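You operate a simulated robot arm through the tools that you are given. There is no shell and no other tool.

You are at the controls of a simulated robot arm. One attempt, no reset.

Task
Shut and lock the control door, then wipe the smear off its window.
Fine: use the white pad and put it back; leave the set running. What is to be rubbed or washed off counts as gone when no trace of it is left.

Only the result counts: the job must be done as asked and must still hold three seconds after the hand-in. Knocking over, shifting, dropping, spilling or breaking anything else fails it.

Robot
A 7-joint arm with a fingered hand, fixed in place. Base frame: the origin is at the foot of the arm, x ahead of it, y to its left, z up. Units: mm, rad, N and s.
Its first joint turns from -1.204 to 3.002 rad. Payload 5 kg.
Tool frame: the origin (TCP) lies between the finger pads and is the grasp point; the fingertips stand 32 mm ahead of it; z points along the fingers, y is the line along which they close. The gripper opens to 160 mm. The gripper's body begins 89 mm behind the TCP. The gripper is a hand of 3 fingers: y runs from the thumb to the fingers, the wrist lies at [0, 0, -252] in the tool frame, and closing takes about 1.5 s.
Orientation is that of the tool frame in the base frame, as a unit quaternion [w, x, y, z]. With the fingers straight down and closing along the base's y, the tool's x points along the base's -x, its y along +y and its z along -z.

Tools
- The arm moves only by the tool move_arm. Its argument "rows" is a list of rows, each a list of 2 entries, a list of its own where there are three numbers: the shift along the tool's x, y, z in mm, then the turn, a rotation vector about the tool's x, y, z in rad. In form: [[[dx, dy, dz], [wx, wy, wz]], ...]. A call has 1 to 20 rows; each row is the pose to reach, as a shift and turn from the pose commanded when the call began, along the tool's axes at that moment. "fingers" is the finger opening in mm, from 0 to 160, set as the call begins (left out, the last holds). A row lasts 0.2 s, in which the tool goes at most 50 mm and 0.15 rad; a call with a longer step from one row to the next is refused whole, and so is a gripper value outside its range. Where a pose cannot be reached the arm comes as near as it can. A force on the tool above 40 N (or 10 N above the force at the start of the call, whichever is more), or a blocked arm, ends the call early, and 0.2 s more pass. The fingers move at their own pace (about 108 mm/s each) and stop on an object; they squeeze with about 27 N. The grip force told is the motor's: it shows also when the fingers shut on nothing. Time passes only in rows, and 0.2 s behind the last, so rows that repeat a pose let the fingers close. The reply holds the time, the measured pose of the TCP, the force on the tool along the base axes, the opening and the grip force, in the units named above and with some noise, with the torque about the TCP (base axes, N m) and any sound that the robot's microphone picked up, and new pictures: "show" is both (left out), scene, wrist or none.
- Cameras (640 x 400 px; columns grow to the right, rows downward): "scene" is fixed at [220.4, 500.8, 1599.3]; the picture's right is [-0.87, -0.50, 0.00], its down [-0.24, 0.42, -0.87] and it looks along [0.43, -0.76, -0.49] (base axes); focal length 319 px, centre (320, 200). "wrist" rides on the gripper at [65, -4, -116] in the tool frame; the picture's right is [0.06, 1.00, 0.00], its down [-0.87, 0.05, -0.49] and it looks along [-0.49, 0.03, 0.87] (tool axes); focal length 261 px, centre (320, 200). There is no depth. A picture from a camera that has moved, and an enlarged one, comes with that camera's place and axes in the base frame and with its lens.
- raise_lower(by): slides the trunk up (or, below 0, down) by that many mm; the arm rides with it, the base frame stays. It gives what a move gives, with no picture.
- set_fingers(finger1, finger2, thumb_bend): sets how far each is bent, from 0 (flat) to 1 (curled in); at 0.3 the hand is open as for a grip, at 0.7 the pads meet at the TCP. One left out holds its place. A second passes; each finger stops where it meets its share of the squeeze, and holds until it gets a number again. A gripper value or a shape takes the hand back. It gives what a move gives, with no picture; readings hold the bend of each and the force on the fingers (four entries, about 0 where the hand has none), thumb and palm.
- hand_shape(shape): the hand has 3 fingers and takes this shape, open, in about a second: jaw (thumb against the fingers, like two jaws); tri (thumb and two fingers); tip (a fingertip pinch); poke (one finger out to press); point (the index stretched); flat (the hand flat); cup (the hand cupped); fist (a fist). The gripper value then closes the fingers along that shape, each until it touches; the sizes above hold for jaw. It gives what a move gives, with no picture.
- inspect(camera, box): a new picture of the part [left, top, right, bottom] of that camera's present view, enlarged. No time passes.
- job_done(): hands the job in; it is judged then, once.

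Places have to be worked out from the pictures, the camera data and where the tool is seen. Open the gripper and draw the arm clear of the work before you hand the job in, unless the task says otherwise.

The tools are called by a JSON object that holds its "method" and its "body". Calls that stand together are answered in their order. move_arm: Moves the arm, as the interface text tells. Its arguments: {"type":"object","properties":{"rows":{"type":"array","items":{"type":"array"}},"fingers":{"type":"number"},"show":{"type":"string","enum":["both","scene","wrist","none"]}},"required":["rows"]} The other tools are called the same way: raise_lower (by) slides the trunk up or down; hand_shape (shape) gives the hand a shape; set_fingers (finger1, finger2, thumb_bend) moves the fingers one by one; inspect (camera, box) takes an enlarged picture of a part of a camera's view; job_done () hands the job in.

At the start:

```text
time_s: 0.0
tcp_pos: [628.7, -295.9, 1213.4]
ee_rot: [-0.001, 0.001, 1.0, 0.0]
contact_force: [1.0, -0.3, 0.2]
torque: [0.0, -0.02, -0.01]
width: 159.8
finger_force: 0.0
shape: jaw
bend: [0.3, 0.3, 0.3]
finger forces: [0.0, 0.0, 0.0, 0.0, 0.1, 0.0]
trunk travel left (down, up): [-575.0, 365.0]
```

scene: 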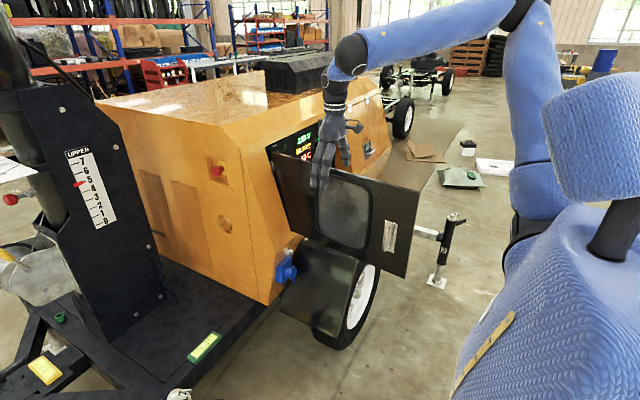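
wrist: 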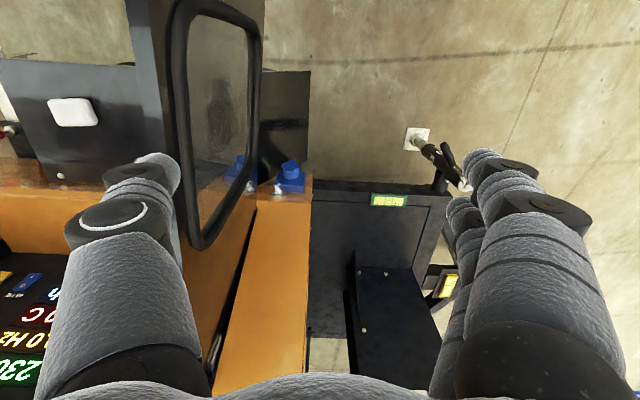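

The pictures show a generator trailer with its control door swung open, and a white pad on a fender or shelf below. I'll enlarge parts of both views before I move.

{"method": "inspect", "body": {"camera": "scene", "box": [240, 90, 440, 290]}}

{"method": "inspect", "body": {"camera": "wrist", "box": [0, 0, 320, 200]}}

{"method": "inspect", "body": {"camera": "scene", "box": [240, 220, 400, 350]}}

```text
2.00 times, centred on (340, 190) of scene
camera zoom: at [220.4, 500.8, 1599.3], right [-0.87, -0.5, 0.0], down [-0.24, 0.42, -0.87], along [0.43, -0.76, -0.49], focal length 638 px, centre (280, 220)
```

zoom: 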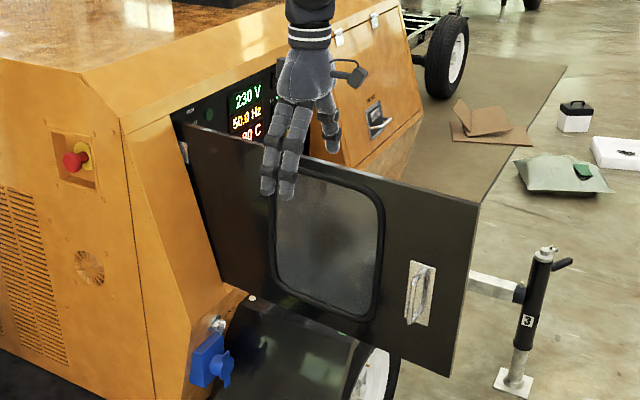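

```text
2.00 times, centred on (160, 100) of wrist
camera zoom: at [561.8, -299.7, 1328.6], right [-0.06, 1.0, 0.0], down [0.87, 0.05, 0.49], along [0.49, 0.03, -0.87], focal length 521 px, centre (640, 400)
```

zoom: 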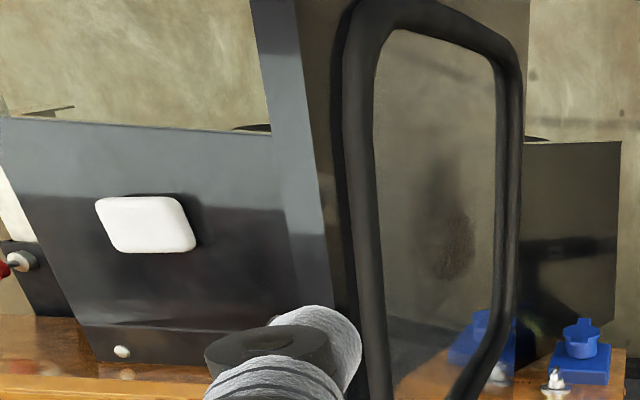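

```text
3.08 times, centred on (320, 285) of scene
camera zoom: at [220.4, 500.8, 1599.3], right [-0.87, -0.5, 0.0], down [-0.24, 0.42, -0.87], along [0.43, -0.76, -0.49], focal length 982 px, centre (320, -62)
```

zoom: 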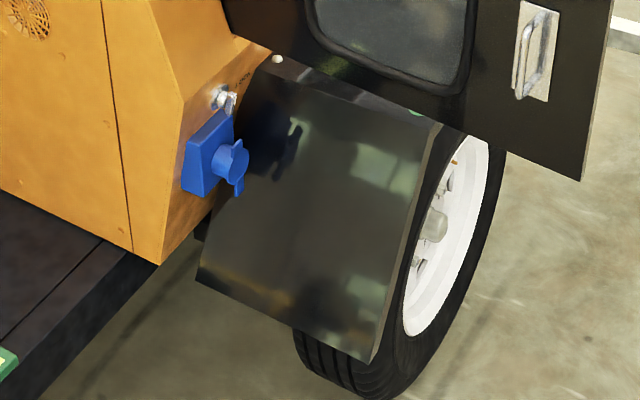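

I'll enlarge further on the door handle, the closed neighbouring latch and the hinge side of the door.

{"method": "inspect", "body": {"camera": "scene", "box": [340, 120, 420, 170]}}

{"method": "inspect", "body": {"camera": "scene", "box": [360, 200, 440, 250]}}

{"method": "inspect", "body": {"camera": "scene", "box": [255, 120, 335, 170]}}

{"method": "inspect", "body": {"camera": "scene", "box": [250, 180, 330, 260]}}

{"method": "inspect", "body": {"camera": "wrist", "box": [0, 200, 320, 400]}}

{"method": "inspect", "body": {"camera": "wrist", "box": [160, 0, 320, 100]}}

```text
8.00 times, centred on (380, 145) of scene
camera zoom: at [220.4, 500.8, 1599.3], right [-0.87, -0.5, 0.0], down [-0.24, 0.42, -0.87], along [0.43, -0.76, -0.49], focal length 2553 px, centre (-160, 640)
```

zoom: 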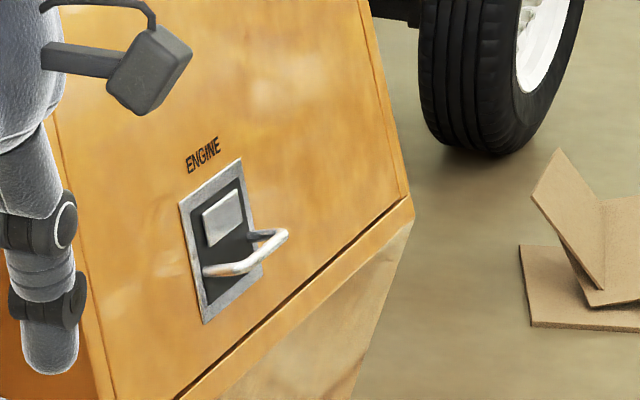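

```text
8.00 times, centred on (400, 225) of scene
camera zoom: at [220.4, 500.8, 1599.3], right [-0.87, -0.5, 0.0], down [-0.24, 0.42, -0.87], along [0.43, -0.76, -0.49], focal length 2553 px, centre (-320, 0)
```

zoom: 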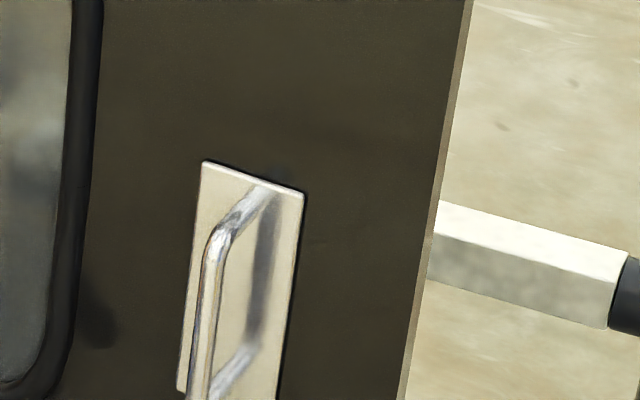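

```text
8.00 times, centred on (295, 145) of scene
camera zoom: at [220.4, 500.8, 1599.3], right [-0.87, -0.5, 0.0], down [-0.24, 0.42, -0.87], along [0.43, -0.76, -0.49], focal length 2553 px, centre (520, 640)
```

zoom: 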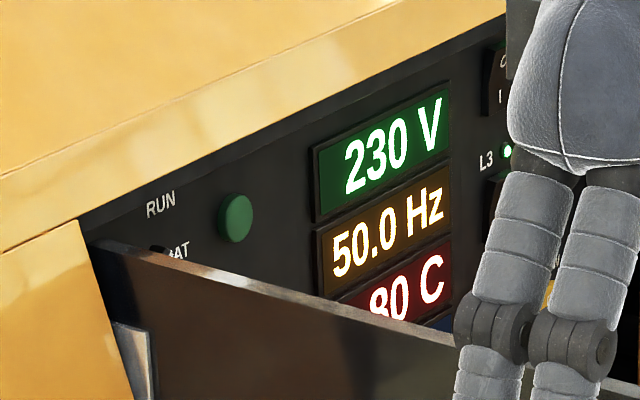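

```text
5.00 times, centred on (290, 220) of scene
camera zoom: at [220.4, 500.8, 1599.3], right [-0.87, -0.5, 0.0], down [-0.24, 0.42, -0.87], along [0.43, -0.76, -0.49], focal length 1596 px, centre (470, 100)
```

zoom: 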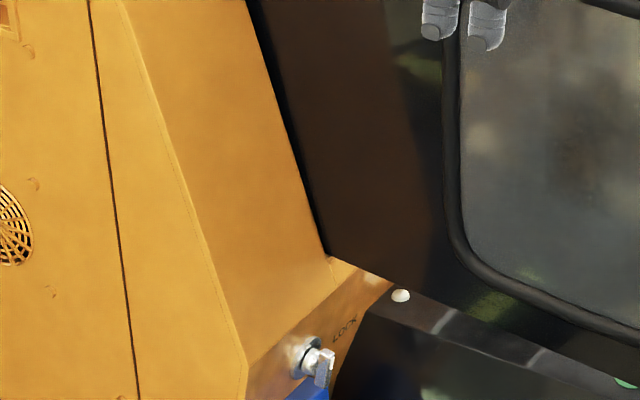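

```text
2.00 times, centred on (160, 300) of wrist
camera zoom: at [561.8, -299.7, 1328.6], right [-0.06, 1.0, 0.0], down [0.87, 0.05, 0.49], along [0.49, 0.03, -0.87], focal length 521 px, centre (640, 0)
```

zoom: 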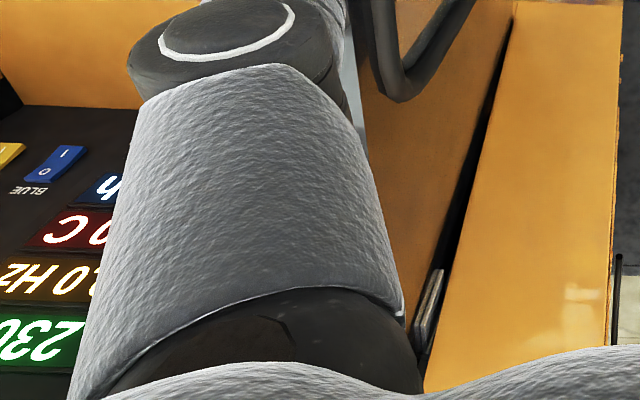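

```text
4.00 times, centred on (240, 50) of wrist
camera zoom: at [561.8, -299.7, 1328.6], right [-0.06, 1.0, 0.0], down [0.87, 0.05, 0.49], along [0.49, 0.03, -0.87], focal length 1043 px, centre (640, 800)
```

zoom: 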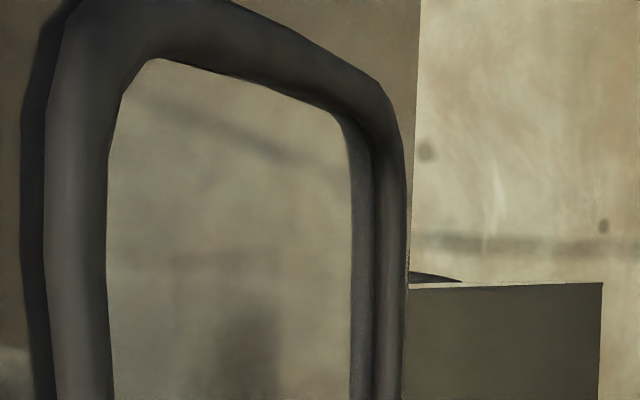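

The label "LOCK" sits beside a wing knob low on the hinge side, at about (882,-392,724) by two-view triangulation. I'll look closer at it and at the fender with the pad.

{"method": "inspect", "body": {"camera": "scene", "box": [280, 230, 340, 268]}}

{"method": "inspect", "body": {"camera": "wrist", "box": [240, 140, 340, 200]}}

{"method": "inspect", "body": {"camera": "wrist", "box": [0, 50, 160, 200]}}

{"method": "inspect", "body": {"camera": "wrist", "box": [330, 100, 500, 330]}}

```text
10.53 times, centred on (310, 249) of scene
camera zoom: at [220.4, 500.8, 1599.3], right [-0.87, -0.5, 0.0], down [-0.24, 0.42, -0.87], along [0.43, -0.76, -0.49], focal length 3359 px, centre (425, -316)
```

zoom: 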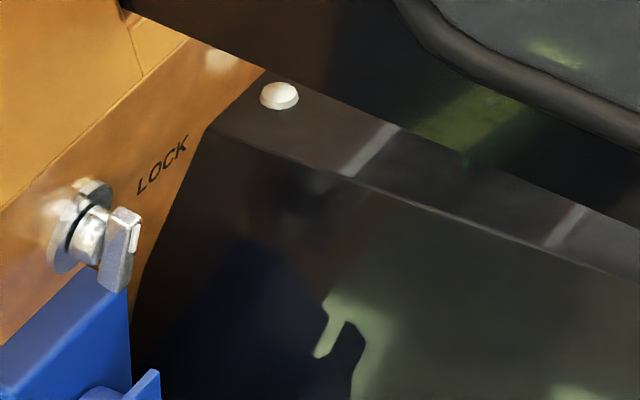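

```text
6.40 times, centred on (290, 170) of wrist
camera zoom: at [561.8, -299.7, 1328.6], right [-0.06, 1.0, 0.0], down [0.87, 0.05, 0.49], along [0.49, 0.03, -0.87], focal length 1668 px, centre (512, 392)
```

zoom: 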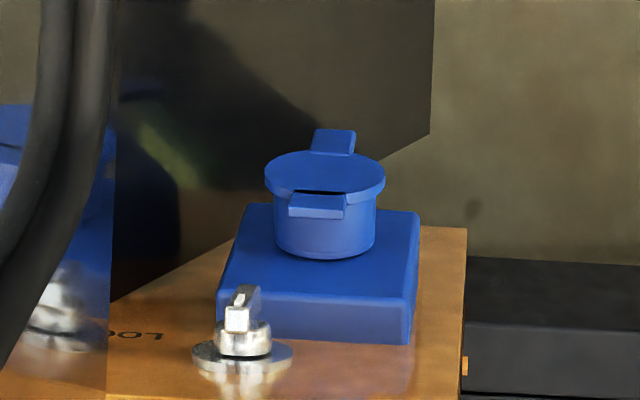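

```text
2.67 times, centred on (80, 125) of wrist
camera zoom: at [561.8, -299.7, 1328.6], right [-0.06, 1.0, 0.0], down [0.87, 0.05, 0.49], along [0.49, 0.03, -0.87], focal length 695 px, centre (960, 400)
```

zoom: 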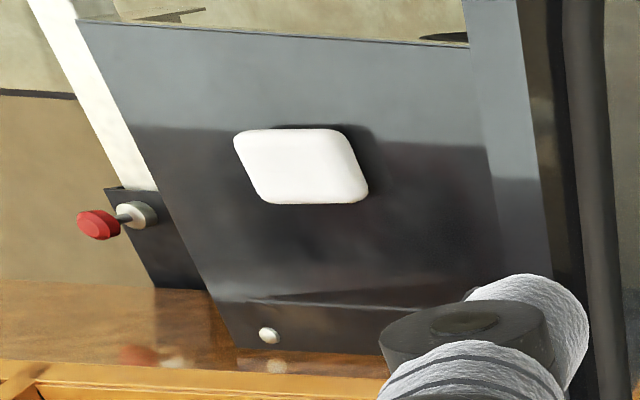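

```text
1.74 times, centred on (415, 215) of wrist
camera zoom: at [561.8, -299.7, 1328.6], right [-0.06, 1.0, 0.0], down [0.87, 0.05, 0.49], along [0.49, 0.03, -0.87], focal length 453 px, centre (155, 174)
```

zoom: 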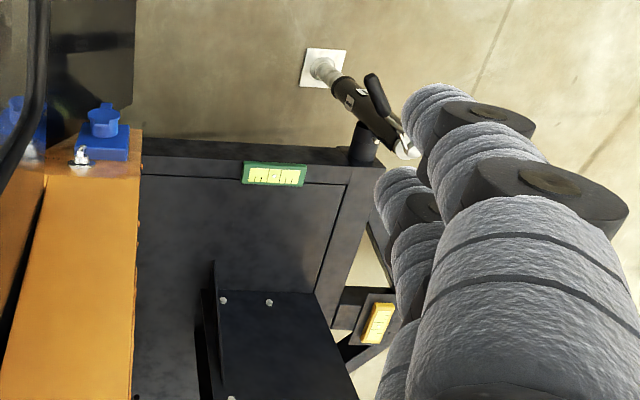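

The knob is a quarter-turn wing lock with its bar vertical now, and the label lies on its -y side. The pad lies on the fender behind the door. I'll back the hand away and pitch it to look at the front of the set.

{"method": "move_arm", "body": {"rows": [[[28, 31, 9], [0.028, -0.11, 0.068]], [[57, 62, 18], [0.056, -0.22, 0.135]], [[85, 93, 27], [0.084, -0.329, 0.203]], [[114, 123, 36], [0.112, -0.439, 0.271]], [[142, 154, 45], [0.14, -0.549, 0.338]], [[171, 185, 54], [0.168, -0.659, 0.406]], [[199, 216, 63], [0.1963, -0.7687, 0.4739]]]}}

```text
time_s: 1.6
tcp_pos: [513.4, -226.8, 1280.0]
ee_rot: [0.367, 0.226, 0.898, -0.088]
contact_force: [-1.9, 0.4, 0.9]
torque: [0.03, -0.08, 0.07]
width: 159.8
finger_force: 0.2
shape: jaw
bend: [0.3, 0.3, 0.3]
finger forces: [0.1, 0.0, 0.1, 0.0, 0.1, 0.0]
out of reach, approached as far as the arm can: row 5, 6, 7
trunk travel left (down, up): [-575.0, 365.0]
camera wrist: at [398.7, -172.2, 1317.9], right [0.43, 0.9, -0.04], down [0.27, -0.09, 0.96], along [0.86, -0.42, -0.28], focal length 261 px, centre (320, 200)
```

scene: 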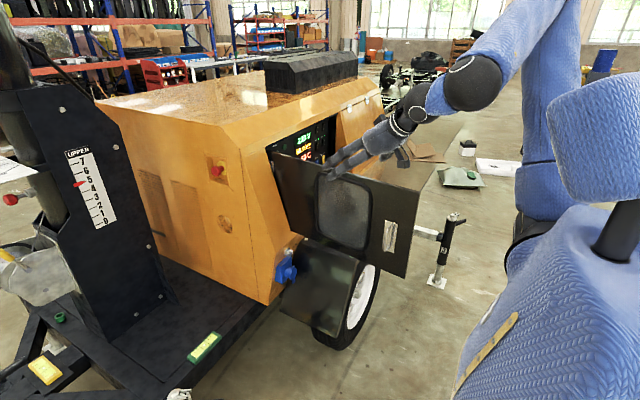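
wrist: 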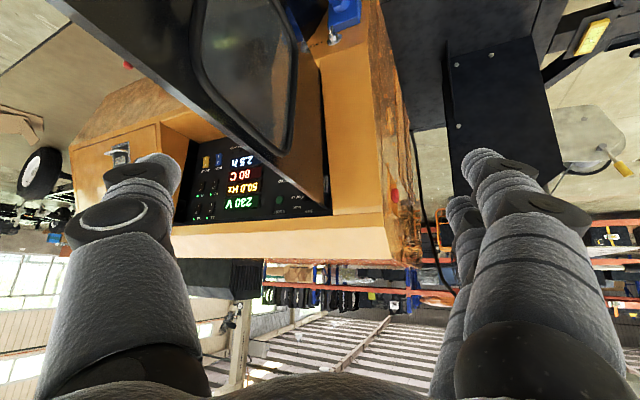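

The arm cannot fold back that far, but the view is useful. I'll enlarge it on the door, hinge and lock.

{"method": "inspect", "body": {"camera": "wrist", "box": [60, 0, 420, 225]}}

{"method": "inspect", "body": {"camera": "wrist", "box": [250, 0, 390, 80]}}

{"method": "inspect", "body": {"camera": "wrist", "box": [160, 80, 360, 220]}}

```text
1.78 times, centred on (240, 112) of wrist
camera zoom: at [398.7, -172.2, 1317.9], right [0.43, 0.9, -0.04], down [0.27, -0.09, 0.96], along [0.86, -0.42, -0.28], focal length 463 px, centre (462, 356)
```

zoom: 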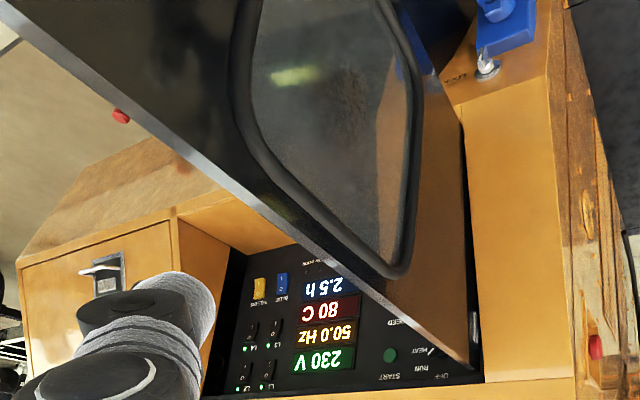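

```text
4.57 times, centred on (320, 40) of wrist
camera zoom: at [398.7, -172.2, 1317.9], right [0.43, 0.9, -0.04], down [0.27, -0.09, 0.96], along [0.86, -0.42, -0.28], focal length 1192 px, centre (320, 931)
```

zoom: 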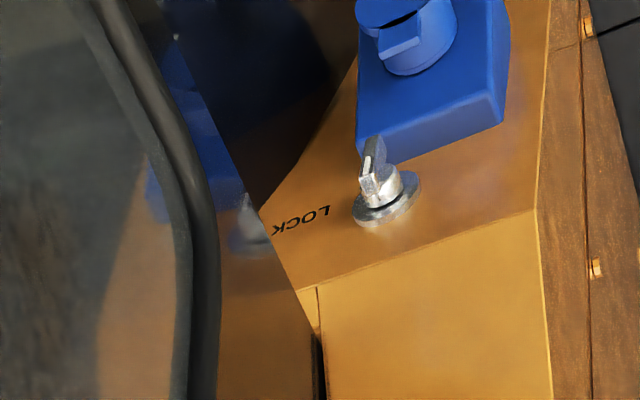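

```text
2.86 times, centred on (260, 150) of wrist
camera zoom: at [398.7, -172.2, 1317.9], right [0.43, 0.9, -0.04], down [0.27, -0.09, 0.96], along [0.86, -0.42, -0.28], focal length 745 px, centre (491, 343)
```

zoom: 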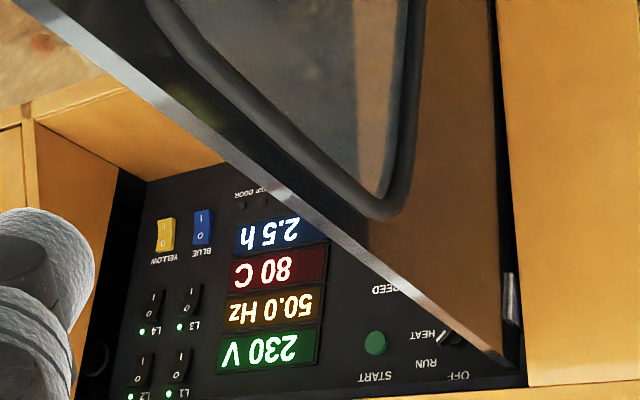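

The top edge is horizontal and the door is vertical: hinge near (975,-437), open at about 93°, z 791–1143, free edge near x≈380. The front sill is sloped. I'll send a zero move to see where the commanded pose sits after the clipped reach.

{"method": "move_arm", "body": {"rows": [[[0, 0, 0], [0, 0, 0]]], "show": "none"}}

```text
time_s: 2.0
tcp_pos: [516.6, -228.2, 1279.2]
ee_rot: [0.366, 0.226, 0.899, -0.089]
contact_force: [-0.3, 0.0, 0.3]
torque: [0.0, -0.02, 0.02]
width: 160.1
finger_force: 0.0
shape: jaw
bend: [0.3, 0.3, 0.3]
finger forces: [0.0, 0.0, 0.0, 0.0, 0.0, 0.0]
trunk travel left (down, up): [-575.0, 365.0]
```

The commanded pose was rebased to the achieved one. I'll lower the trunk so the shoulder sits closer to door height; the hand is clear of the door on its +y side.

{"method": "raise_lower", "body": {"by": -200}}

```text
time_s: 4.2
tcp_pos: [519.1, -228.6, 1077.5]
ee_rot: [0.365, 0.226, 0.899, -0.09]
contact_force: [0.3, 0.8, 0.5]
torque: [0.02, -0.01, -0.01]
width: 160.0
finger_force: 0.0
shape: jaw
bend: [0.3, 0.3, 0.3]
finger forces: [0.0, 0.0, 0.1, 0.0, 0.1, 0.0]
trunk travel left (down, up): [-375.0, 565.0]
```

Next I'll close the fingers, turn the tool nearly horizontal pointing at the door, and stop about 50 mm short of its outer face.

{"method": "move_arm", "body": {"rows": [[[-8, -11.6, 11.8], [0.049, -0.12, 0.0228]], [[-16, -23.2, 23.6], [0.098, -0.24, 0.0456]], [[-24, -34.9, 35.4], [0.147, -0.36, 0.0684]], [[-32, -46.5, 47.2], [0.197, -0.48, 0.0912]], [[-40, -58, 59], [0.246, -0.6, 0.114]], [[-48, -69.7, 70.8], [0.2949, -0.72, 0.1368]], [[-48, -69.7, 70.8], [0.2949, -0.72, 0.1368]]], "fingers": 0}}

```text
time_s: 5.8
tcp_pos: [617.4, -491.8, 1147.0]
ee_rot: [0.61, 0.265, 0.714, -0.216]
contact_force: [0.6, -0.6, -0.4]
torque: [-0.03, -0.04, 0.01]
width: 2.2
finger_force: 27.5
shape: jaw
bend: [0.67, 0.67, 0.72]
finger forces: [0.0, 0.1, 0.1, 0.0, 0.0, 0.0]
out of reach, approached as far as the arm can: row 1, 2, 3, 4, 5, 6, 7
trunk travel left (down, up): [-375.0, 565.0]
camera wrist: at [518.8, -414.6, 1102.1], right [0.63, 0.77, -0.05], down [-0.24, 0.25, 0.94], along [0.74, -0.58, 0.34], focal length 261 px, centre (320, 200)
```

scene: 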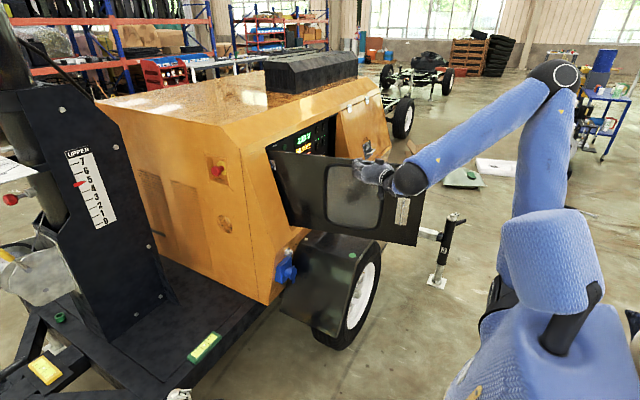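
wrist: 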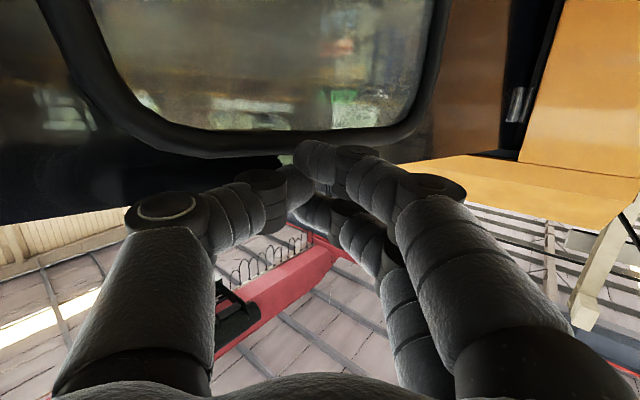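

The arm was beyond its inner limit and drifted, and it nudged the door a little. I'll enlarge the scene to see where the door and the fingers are now.

{"method": "inspect", "body": {"camera": "scene", "box": [260, 110, 460, 260]}}

{"method": "inspect", "body": {"camera": "wrist", "box": [160, 60, 480, 260]}}

```text
2.67 times, centred on (360, 185) of scene
camera zoom: at [220.4, 500.8, 1599.3], right [-0.87, -0.5, 0.0], down [-0.24, 0.42, -0.87], along [0.43, -0.76, -0.49], focal length 851 px, centre (213, 240)
```

zoom: 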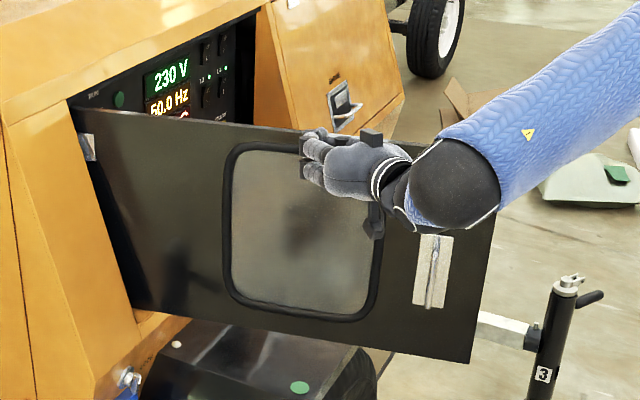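

```text
2.00 times, centred on (320, 160) of wrist
camera zoom: at [518.8, -414.6, 1102.1], right [0.63, 0.77, -0.05], down [-0.24, 0.25, 0.94], along [0.74, -0.58, 0.34], focal length 521 px, centre (320, 280)
```

zoom: 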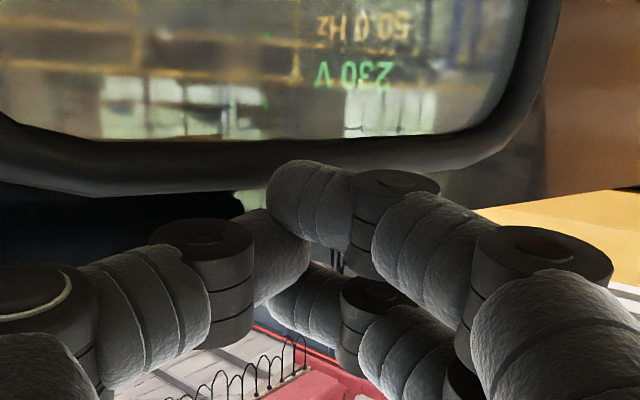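

The door has already swung about 20°: free edge near (402,-612), hinge confirmed at about (975,-437). The fingertips touch right at its top edge, so I'll lower the trunk to push at a safer height.

{"method": "raise_lower", "body": {"by": -70}}

{"method": "inspect", "body": {"camera": "scene", "box": [260, 110, 460, 260]}}

{"method": "inspect", "body": {"camera": "wrist", "box": [0, 0, 640, 400]}}

```text
time_s: 6.8
tcp_pos: [616.8, -488.8, 1079.6]
ee_rot: [0.611, 0.264, 0.714, -0.216]
contact_force: [-0.2, -0.3, 0.8]
torque: [-0.03, -0.03, 0.03]
width: 1.9
finger_force: 26.9
shape: jaw
bend: [0.67, 0.67, 0.72]
finger forces: [0.1, 0.1, 0.0, 0.0, 0.0, 0.1]
trunk travel left (down, up): [-305.0, 635.0]
```

```text
2.67 times, centred on (360, 185) of scene
camera zoom: at [220.4, 500.8, 1599.3], right [-0.87, -0.5, 0.0], down [-0.24, 0.42, -0.87], along [0.43, -0.76, -0.49], focal length 851 px, centre (213, 240)
```

zoom: 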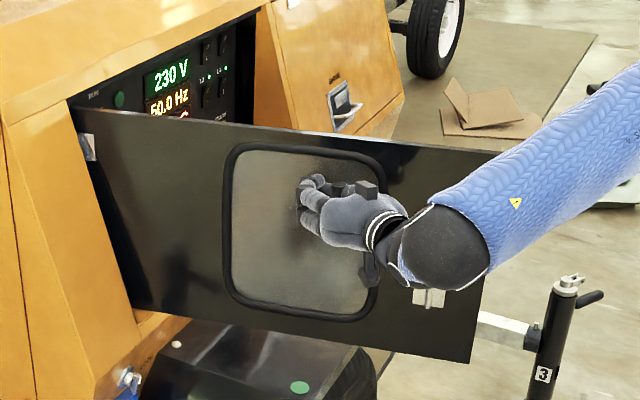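

```text
1.00 times, centred on (320, 200) of wrist (not enlarged: the box is as wide or as high as the picture)
camera zoom: at [517.9, -412.5, 1033.4], right [0.63, 0.77, -0.05], down [-0.24, 0.25, 0.94], along [0.74, -0.58, 0.35], focal length 261 px, centre (320, 200)
```

zoom: 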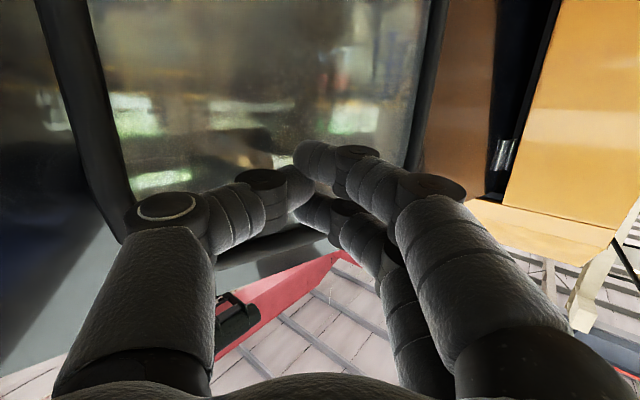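

The fingers now point at the glass from about 28 mm off. I'll push the door along its arc at constant tool attitude, from about 17° to about 45°.

{"method": "move_arm", "body": {"rows": [[[-1.9, -10.2, 11], [0, 0, 0]], [[-3.7, -19.7, 21.3], [0, 0, 0]], [[-7.6, -31.7, 44.1], [0, 0, 0]], [[-11.4, -43.7, 66.8], [0, 0, 0]], [[-15.3, -54.3, 89.7], [0, 0, 0]], [[-19.9, -61.8, 117.7], [0, 0, 0]], [[-24.6, -68.6, 146.5], [0, 0, 0]], [[-29.6, -74.2, 176.8], [0, 0, 0]]], "fingers": 0}}

```text
time_s: 8.7
tcp_pos: [707.8, -663.1, 1076.5]
ee_rot: [0.61, 0.265, 0.715, -0.216]
contact_force: [0.5, 0.0, 0.0]
torque: [0.03, -0.02, 0.0]
width: 2.1
finger_force: 27.1
shape: jaw
bend: [0.67, 0.67, 0.72]
finger forces: [0.0, 0.0, 0.1, 0.1, 0.1, 0.0]
trunk travel left (down, up): [-305.0, 635.0]
camera wrist: at [609.1, -586.3, 1031.1], right [0.63, 0.77, -0.05], down [-0.24, 0.25, 0.94], along [0.74, -0.58, 0.34], focal length 261 px, centre (320, 200)
```

scene: 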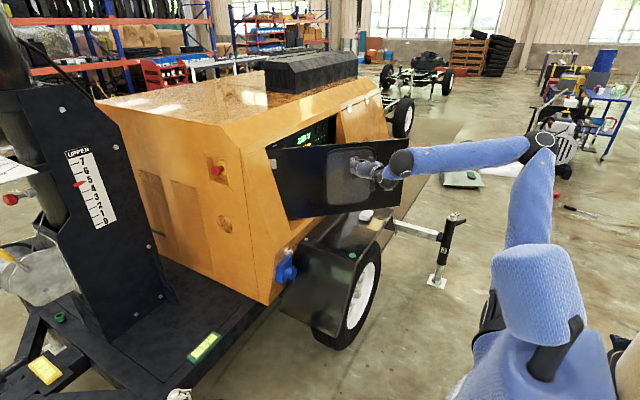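
wrist: 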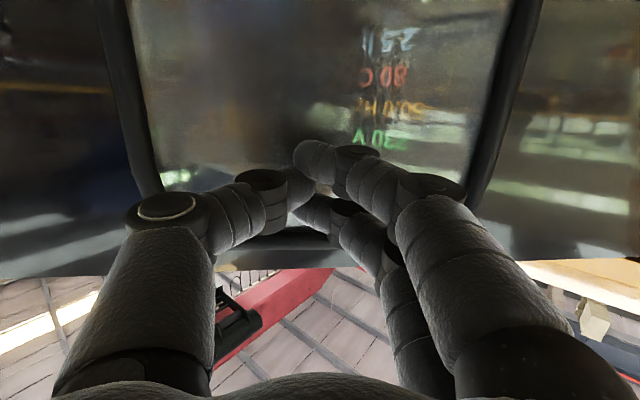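

The door swings easily, and the pad is now visible on the fender. I'll carry on along the arc to about 85°.

{"method": "move_arm", "body": {"rows": [[[-3.7, 0, 23.1], [0, 0, 0]], [[-7.1, 0.9, 44.2], [0, 0, 0]], [[-10.6, 2.5, 66.1], [0, 0, 0]], [[-13.9, 4.2, 86.5], [0, 0, 0]], [[-17.3, 10.8, 108.2], [0, 0, 0]], [[-20.7, 17.3, 129.8], [0, 0, 0]], [[-24, 24.7, 150.7], [0, 0, 0]], [[-27.2, 32, 171.7], [0, 0, 0]], [[-30.1, 42.4, 190.2], [0, 0, 0]], [[-32.8, 52.1, 207.9], [0, 0, 0]], [[-35.1, 61.4, 223.4], [0, 0, 0]]], "fingers": 0}}

```text
time_s: 11.1
tcp_pos: [920.1, -759.1, 1078.5]
ee_rot: [0.611, 0.264, 0.715, -0.216]
contact_force: [0.2, -0.7, 0.7]
torque: [-0.01, -0.04, 0.04]
width: 2.1
finger_force: 26.8
shape: jaw
bend: [0.67, 0.67, 0.72]
finger forces: [0.0, 0.0, 0.0, 0.0, 0.1, 0.0]
trunk travel left (down, up): [-305.0, 635.0]
camera wrist: at [821.4, -682.9, 1031.8], right [0.63, 0.77, -0.05], down [-0.24, 0.25, 0.94], along [0.74, -0.58, 0.35], focal length 261 px, centre (320, 200)
```

scene: 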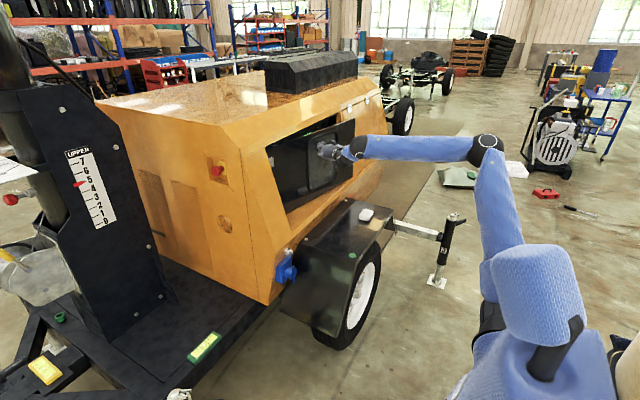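
wrist: 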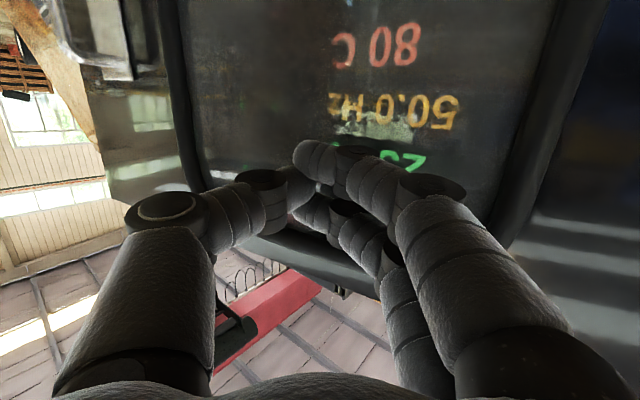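

Almost closed. I'll enlarge the scene to see the door against its frame and the space at the sill.

{"method": "inspect", "body": {"camera": "scene", "box": [255, 100, 415, 230]}}

{"method": "inspect", "body": {"camera": "wrist", "box": [0, 0, 320, 200]}}

{"method": "inspect", "body": {"camera": "scene", "box": [280, 180, 400, 280]}}

```text
3.08 times, centred on (335, 165) of scene
camera zoom: at [220.4, 500.8, 1599.3], right [-0.87, -0.5, 0.0], down [-0.24, 0.42, -0.87], along [0.43, -0.76, -0.49], focal length 982 px, centre (274, 308)
```

zoom: 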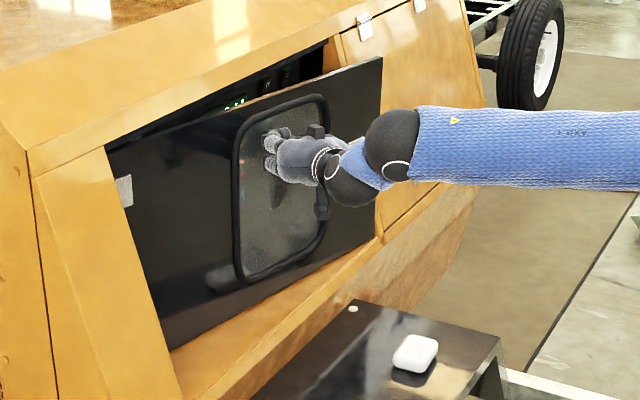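

```text
2.00 times, centred on (160, 100) of wrist
camera zoom: at [821.4, -682.9, 1031.8], right [0.63, 0.77, -0.05], down [-0.24, 0.25, 0.94], along [0.74, -0.58, 0.35], focal length 521 px, centre (640, 400)
```

zoom: 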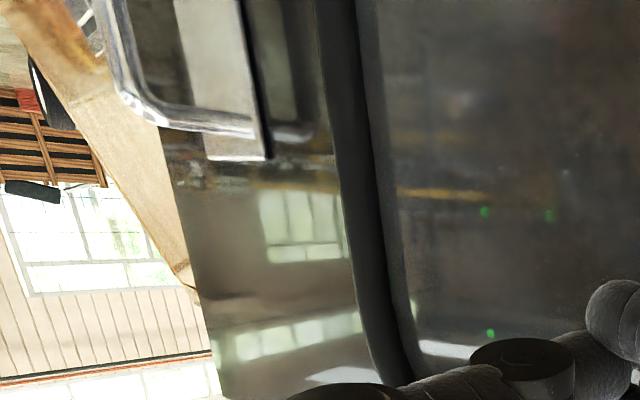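

```text
4.00 times, centred on (340, 230) of scene
camera zoom: at [220.4, 500.8, 1599.3], right [-0.87, -0.5, 0.0], down [-0.24, 0.42, -0.87], along [0.43, -0.76, -0.49], focal length 1276 px, centre (240, 80)
```

zoom: 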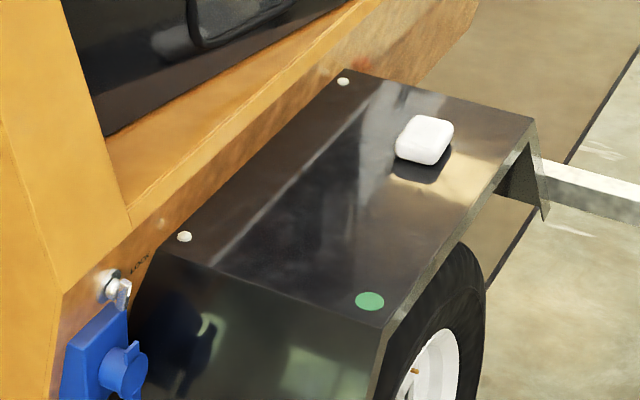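

The door is about 7° from shut. I'll push straight along +x in small steps and let the force stop the arm when the door seats.

{"method": "move_arm", "body": {"rows": [[[-0.9, 5.1, 6.1], [0, 0, 0]], [[-1.8, 10.3, 12.1], [0, 0, 0]], [[-2.7, 15.4, 18.2], [0, 0, 0]], [[-3.6, 20.5, 24.3], [0, 0, 0]], [[-4.5, 25.6, 30.3], [0, 0, 0]], [[-5.4, 30.8, 36.4], [0, 0, 0]], [[-6.3, 35.9, 42.5], [0, 0, 0]]], "fingers": 0}}

```text
time_s: 12.7
tcp_pos: [975.0, -758.6, 1077.8]
ee_rot: [0.611, 0.265, 0.714, -0.217]
contact_force: [-1.0, -0.6, 0.1]
torque: [-0.01, -0.01, 0.01]
width: 1.8
finger_force: 26.9
shape: jaw
bend: [0.67, 0.67, 0.72]
finger forces: [0.0, 0.1, 0.0, 0.0, 0.1, 0.1]
trunk travel left (down, up): [-305.0, 635.0]
camera wrist: at [876.4, -682.3, 1032.3], right [0.63, 0.77, -0.05], down [-0.24, 0.25, 0.94], along [0.74, -0.58, 0.35], focal length 261 px, centre (320, 200)
```

scene: 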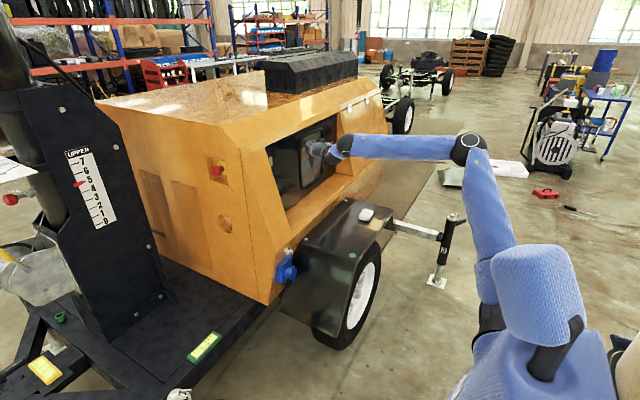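
wrist: 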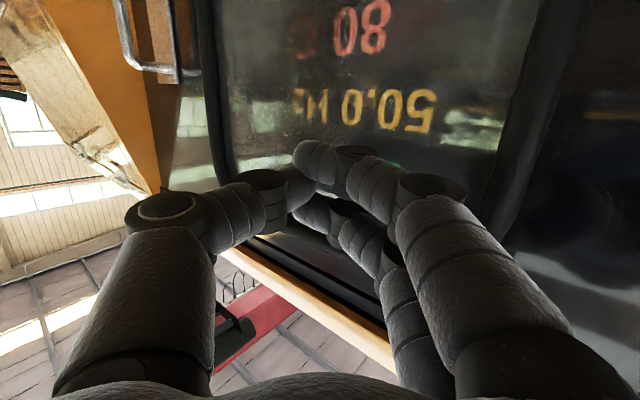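

Still no resistance at tip x≈999. I'll enlarge both views to see how much gap is left.

{"method": "inspect", "body": {"camera": "scene", "box": [255, 100, 415, 230]}}

{"method": "inspect", "body": {"camera": "wrist", "box": [0, 0, 320, 200]}}

{"method": "inspect", "body": {"camera": "wrist", "box": [100, 160, 420, 360]}}

```text
3.08 times, centred on (335, 165) of scene
camera zoom: at [220.4, 500.8, 1599.3], right [-0.87, -0.5, 0.0], down [-0.24, 0.42, -0.87], along [0.43, -0.76, -0.49], focal length 982 px, centre (274, 308)
```

zoom: 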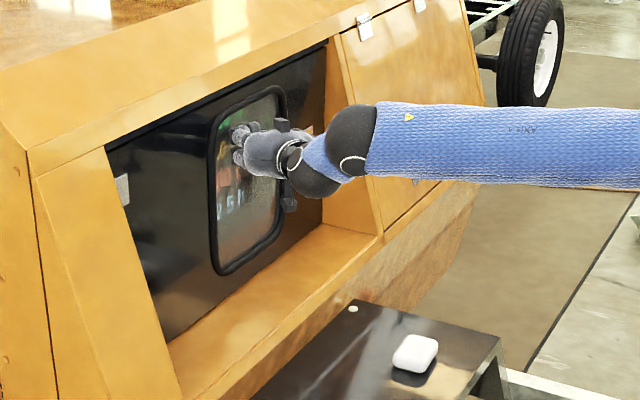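

```text
2.00 times, centred on (160, 100) of wrist
camera zoom: at [876.4, -682.3, 1032.3], right [0.63, 0.77, -0.05], down [-0.24, 0.25, 0.94], along [0.74, -0.58, 0.35], focal length 521 px, centre (640, 400)
```

zoom: 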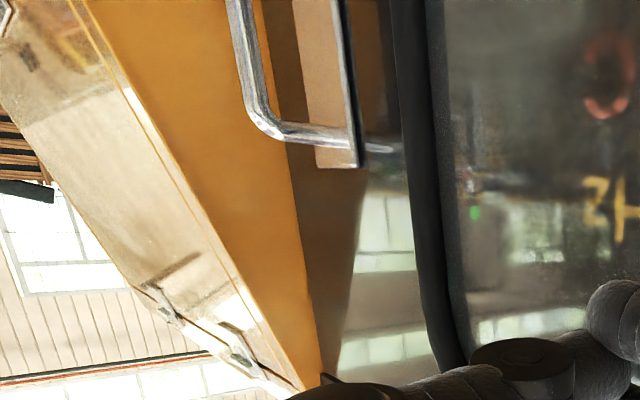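

```text
2.00 times, centred on (260, 260) of wrist
camera zoom: at [876.4, -682.3, 1032.3], right [0.63, 0.77, -0.05], down [-0.24, 0.25, 0.94], along [0.74, -0.58, 0.35], focal length 521 px, centre (440, 80)
```

zoom: 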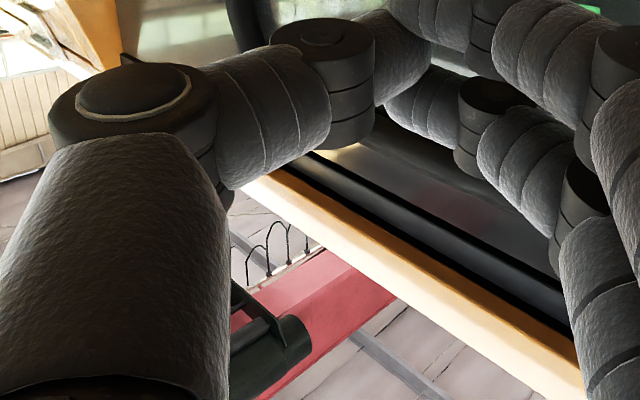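

The door is inside the recess now. I'll keep pushing in 4 mm steps until I feel it seat.

{"method": "move_arm", "body": {"rows": [[[-0.5, 2.6, 3.0], [0, 0, 0]], [[-0.9, 5.1, 6.1], [0, 0, 0]], [[-1.4, 7.7, 9.1], [0, 0, 0]], [[-1.8, 10.3, 12.1], [0, 0, 0]], [[-2.3, 12.8, 15.2], [0, 0, 0]], [[-2.7, 15.4, 18.2], [0, 0, 0]], [[-3.2, 18, 21.2], [0, 0, 0]], [[-3.6, 20.5, 24.3], [0, 0, 0]]], "fingers": 0}}

```text
time_s: 14.0
tcp_pos: [994.0, -758.9, 1079.3]
ee_rot: [0.61, 0.264, 0.715, -0.217]
contact_force: [-38.0, 6.6, -0.2]
torque: [-0.1, -0.36, 0.36]
width: 4.1
finger_force: 26.8
shape: jaw
bend: [0.67, 0.67, 0.72]
finger forces: [5.7, 32.9, 0.0, 0.0, 0.0, 0.1]
trunk travel left (down, up): [-305.0, 635.0]
stopped in row 6: the force on the tool passed its limit at 45 N (the readings are from after the stop); the commanded pose is now the measured one
camera wrist: at [895.5, -681.5, 1034.2], right [0.63, 0.77, -0.05], down [-0.24, 0.26, 0.94], along [0.74, -0.58, 0.34], focal length 261 px, centre (320, 200)
```

scene: 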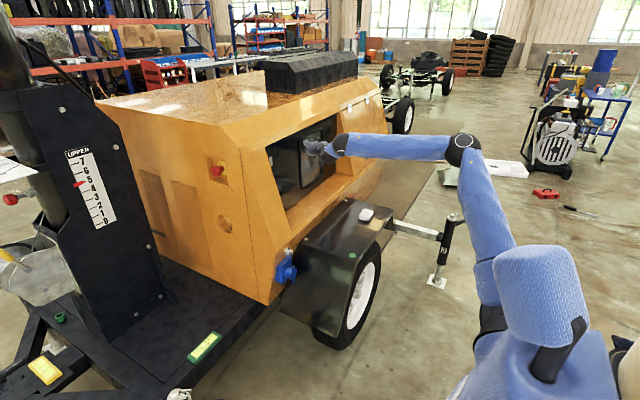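
wrist: 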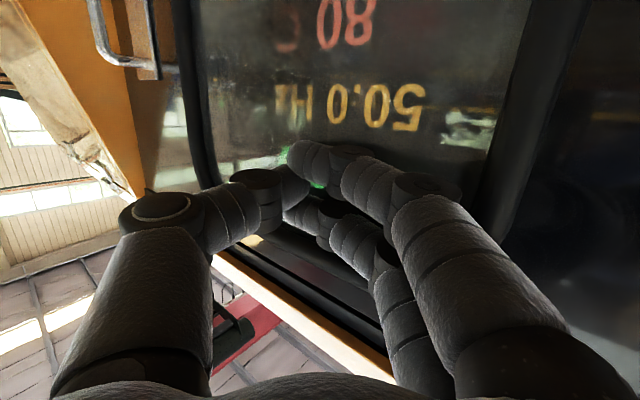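

I got firm resistance, 45 N with the tip at x≈1018. I'll look at whether the door is flush all round.

{"method": "inspect", "body": {"camera": "scene", "box": [255, 100, 355, 200]}}

{"method": "inspect", "body": {"camera": "wrist", "box": [60, 0, 320, 200]}}

```text
4.00 times, centred on (305, 150) of scene
camera zoom: at [220.4, 500.8, 1599.3], right [-0.87, -0.5, 0.0], down [-0.24, 0.42, -0.87], along [0.43, -0.76, -0.49], focal length 1276 px, centre (380, 400)
```

zoom: 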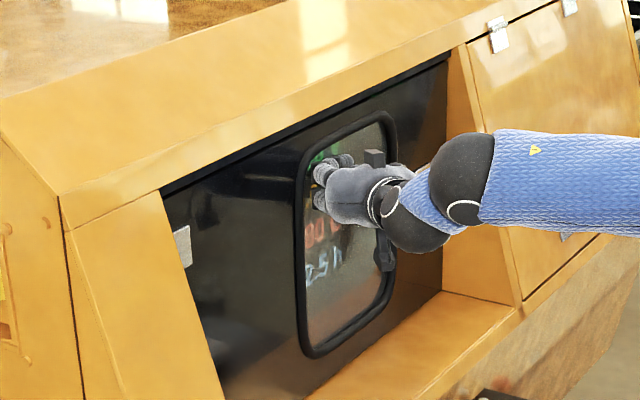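

```text
2.00 times, centred on (190, 100) of wrist
camera zoom: at [895.5, -681.5, 1034.2], right [0.63, 0.77, -0.05], down [-0.24, 0.26, 0.94], along [0.74, -0.58, 0.34], focal length 521 px, centre (580, 400)
```

zoom: 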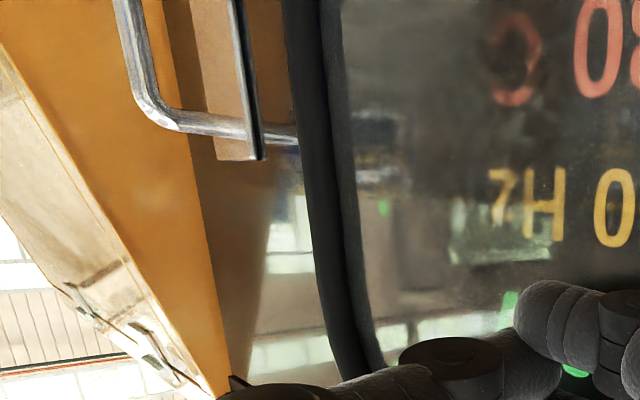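

The door looks seated. I'll back off about 80 mm along the tool axis and check that it stays shut.

{"method": "move_arm", "body": {"rows": [[[0, 0, -20], [0, 0, 0]], [[0, 0, -50], [0, 0, 0]], [[0, 0, -90], [0, 0, 0]], [[0, 0, -130], [0, 0, 0]]], "fingers": 0}}

{"method": "inspect", "body": {"camera": "scene", "box": [255, 100, 415, 230]}}

{"method": "inspect", "body": {"camera": "wrist", "box": [0, 0, 640, 250]}}

```text
time_s: 15.0
tcp_pos: [897.0, -675.1, 1095.5]
ee_rot: [0.61, 0.263, 0.715, -0.216]
contact_force: [-0.6, -0.1, -0.5]
torque: [0.0, 0.0, 0.01]
width: 1.9
finger_force: 27.2
shape: jaw
bend: [0.67, 0.67, 0.73]
finger forces: [0.0, 0.0, 0.0, 0.1, 0.1, 0.1]
trunk travel left (down, up): [-305.0, 635.0]
camera wrist: at [798.0, -599.3, 1050.6], right [0.63, 0.77, -0.05], down [-0.24, 0.25, 0.94], along [0.74, -0.58, 0.34], focal length 261 px, centre (320, 200)
```

scene: 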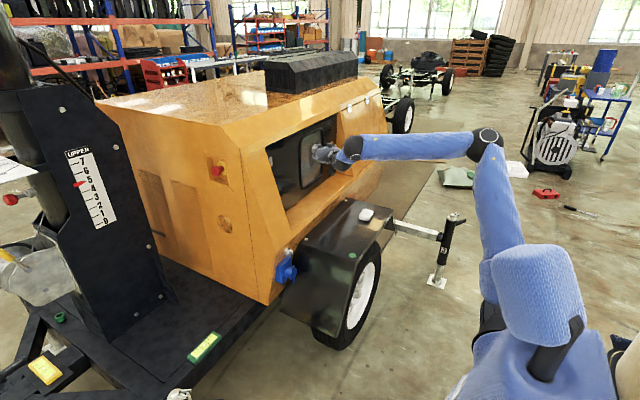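
wrist: 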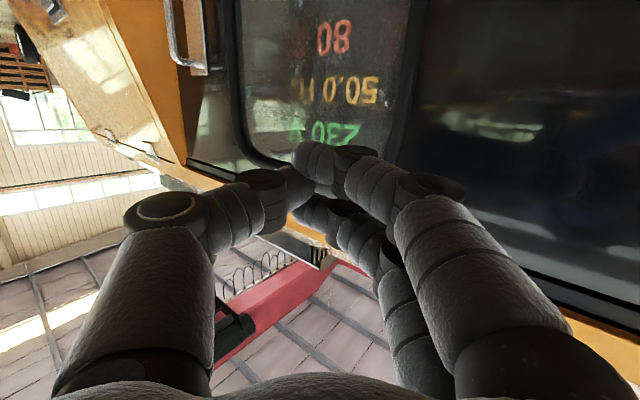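

```text
3.08 times, centred on (335, 165) of scene
camera zoom: at [220.4, 500.8, 1599.3], right [-0.87, -0.5, 0.0], down [-0.24, 0.42, -0.87], along [0.43, -0.76, -0.49], focal length 982 px, centre (274, 308)
```

zoom: 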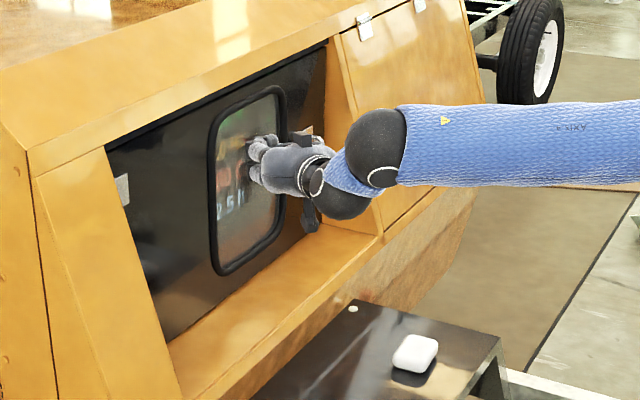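

```text
1.00 times, centred on (320, 125) of wrist (not enlarged: the box is as wide or as high as the picture)
camera zoom: at [798.0, -599.3, 1050.6], right [0.63, 0.77, -0.05], down [-0.24, 0.25, 0.94], along [0.74, -0.58, 0.34], focal length 261 px, centre (320, 275)
```

zoom: 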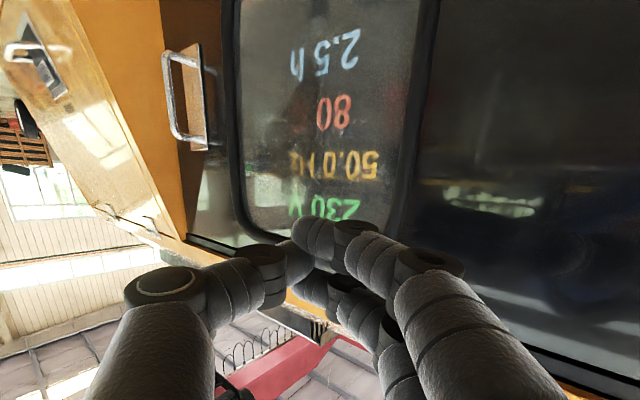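

The door stays shut. Next I'll move back and down in front of the wing lock, pitched 30° down, for a close look.

{"method": "move_arm", "body": {"rows": [[[30, 8.4, -31.2], [-0.066, 0.035, -0.023]], [[60, 16.8, -62.3], [-0.131, 0.07, -0.047]], [[90, 25.1, -93.5], [-0.197, 0.105, -0.07]], [[120, 33.5, -124.7], [-0.263, 0.14, -0.094]], [[150, 41.9, -155.9], [-0.329, 0.175, -0.117]], [[180, 50.3, -187], [-0.394, 0.209, -0.14]], [[210, 58.7, -218.2], [-0.46, 0.244, -0.164]], [[240, 67, -249.4], [-0.526, 0.279, -0.187]], [[270, 75.4, -280.5], [-0.591, 0.314, -0.21]], [[299.5, 83.8, -311.7], [-0.6572, 0.3491, -0.2338]]], "fingers": 60}}

```text
time_s: 17.2
tcp_pos: [681.2, -382.1, 855.6]
ee_rot: [0.502, 0.003, 0.865, 0.005]
contact_force: [-0.1, 0.0, -0.2]
torque: [-0.02, -0.02, -0.01]
width: 59.6
finger_force: 0.2
shape: jaw
bend: [0.73, 0.73, 0.7]
finger forces: [0.0, 0.1, 0.0, 0.1, 0.0, 0.0]
trunk travel left (down, up): [-305.0, 635.0]
camera wrist: at [546.9, -385.9, 856.8], right [-0.03, 1.0, -0.04], down [0.0, 0.04, 1.0], along [1.0, 0.03, 0.0], focal length 261 px, centre (320, 200)
```

scene: 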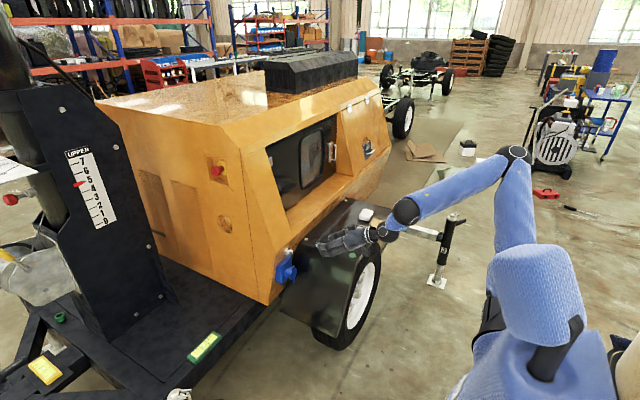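
wrist: 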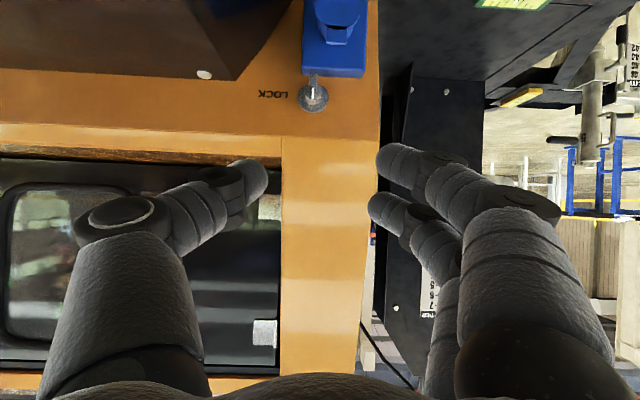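

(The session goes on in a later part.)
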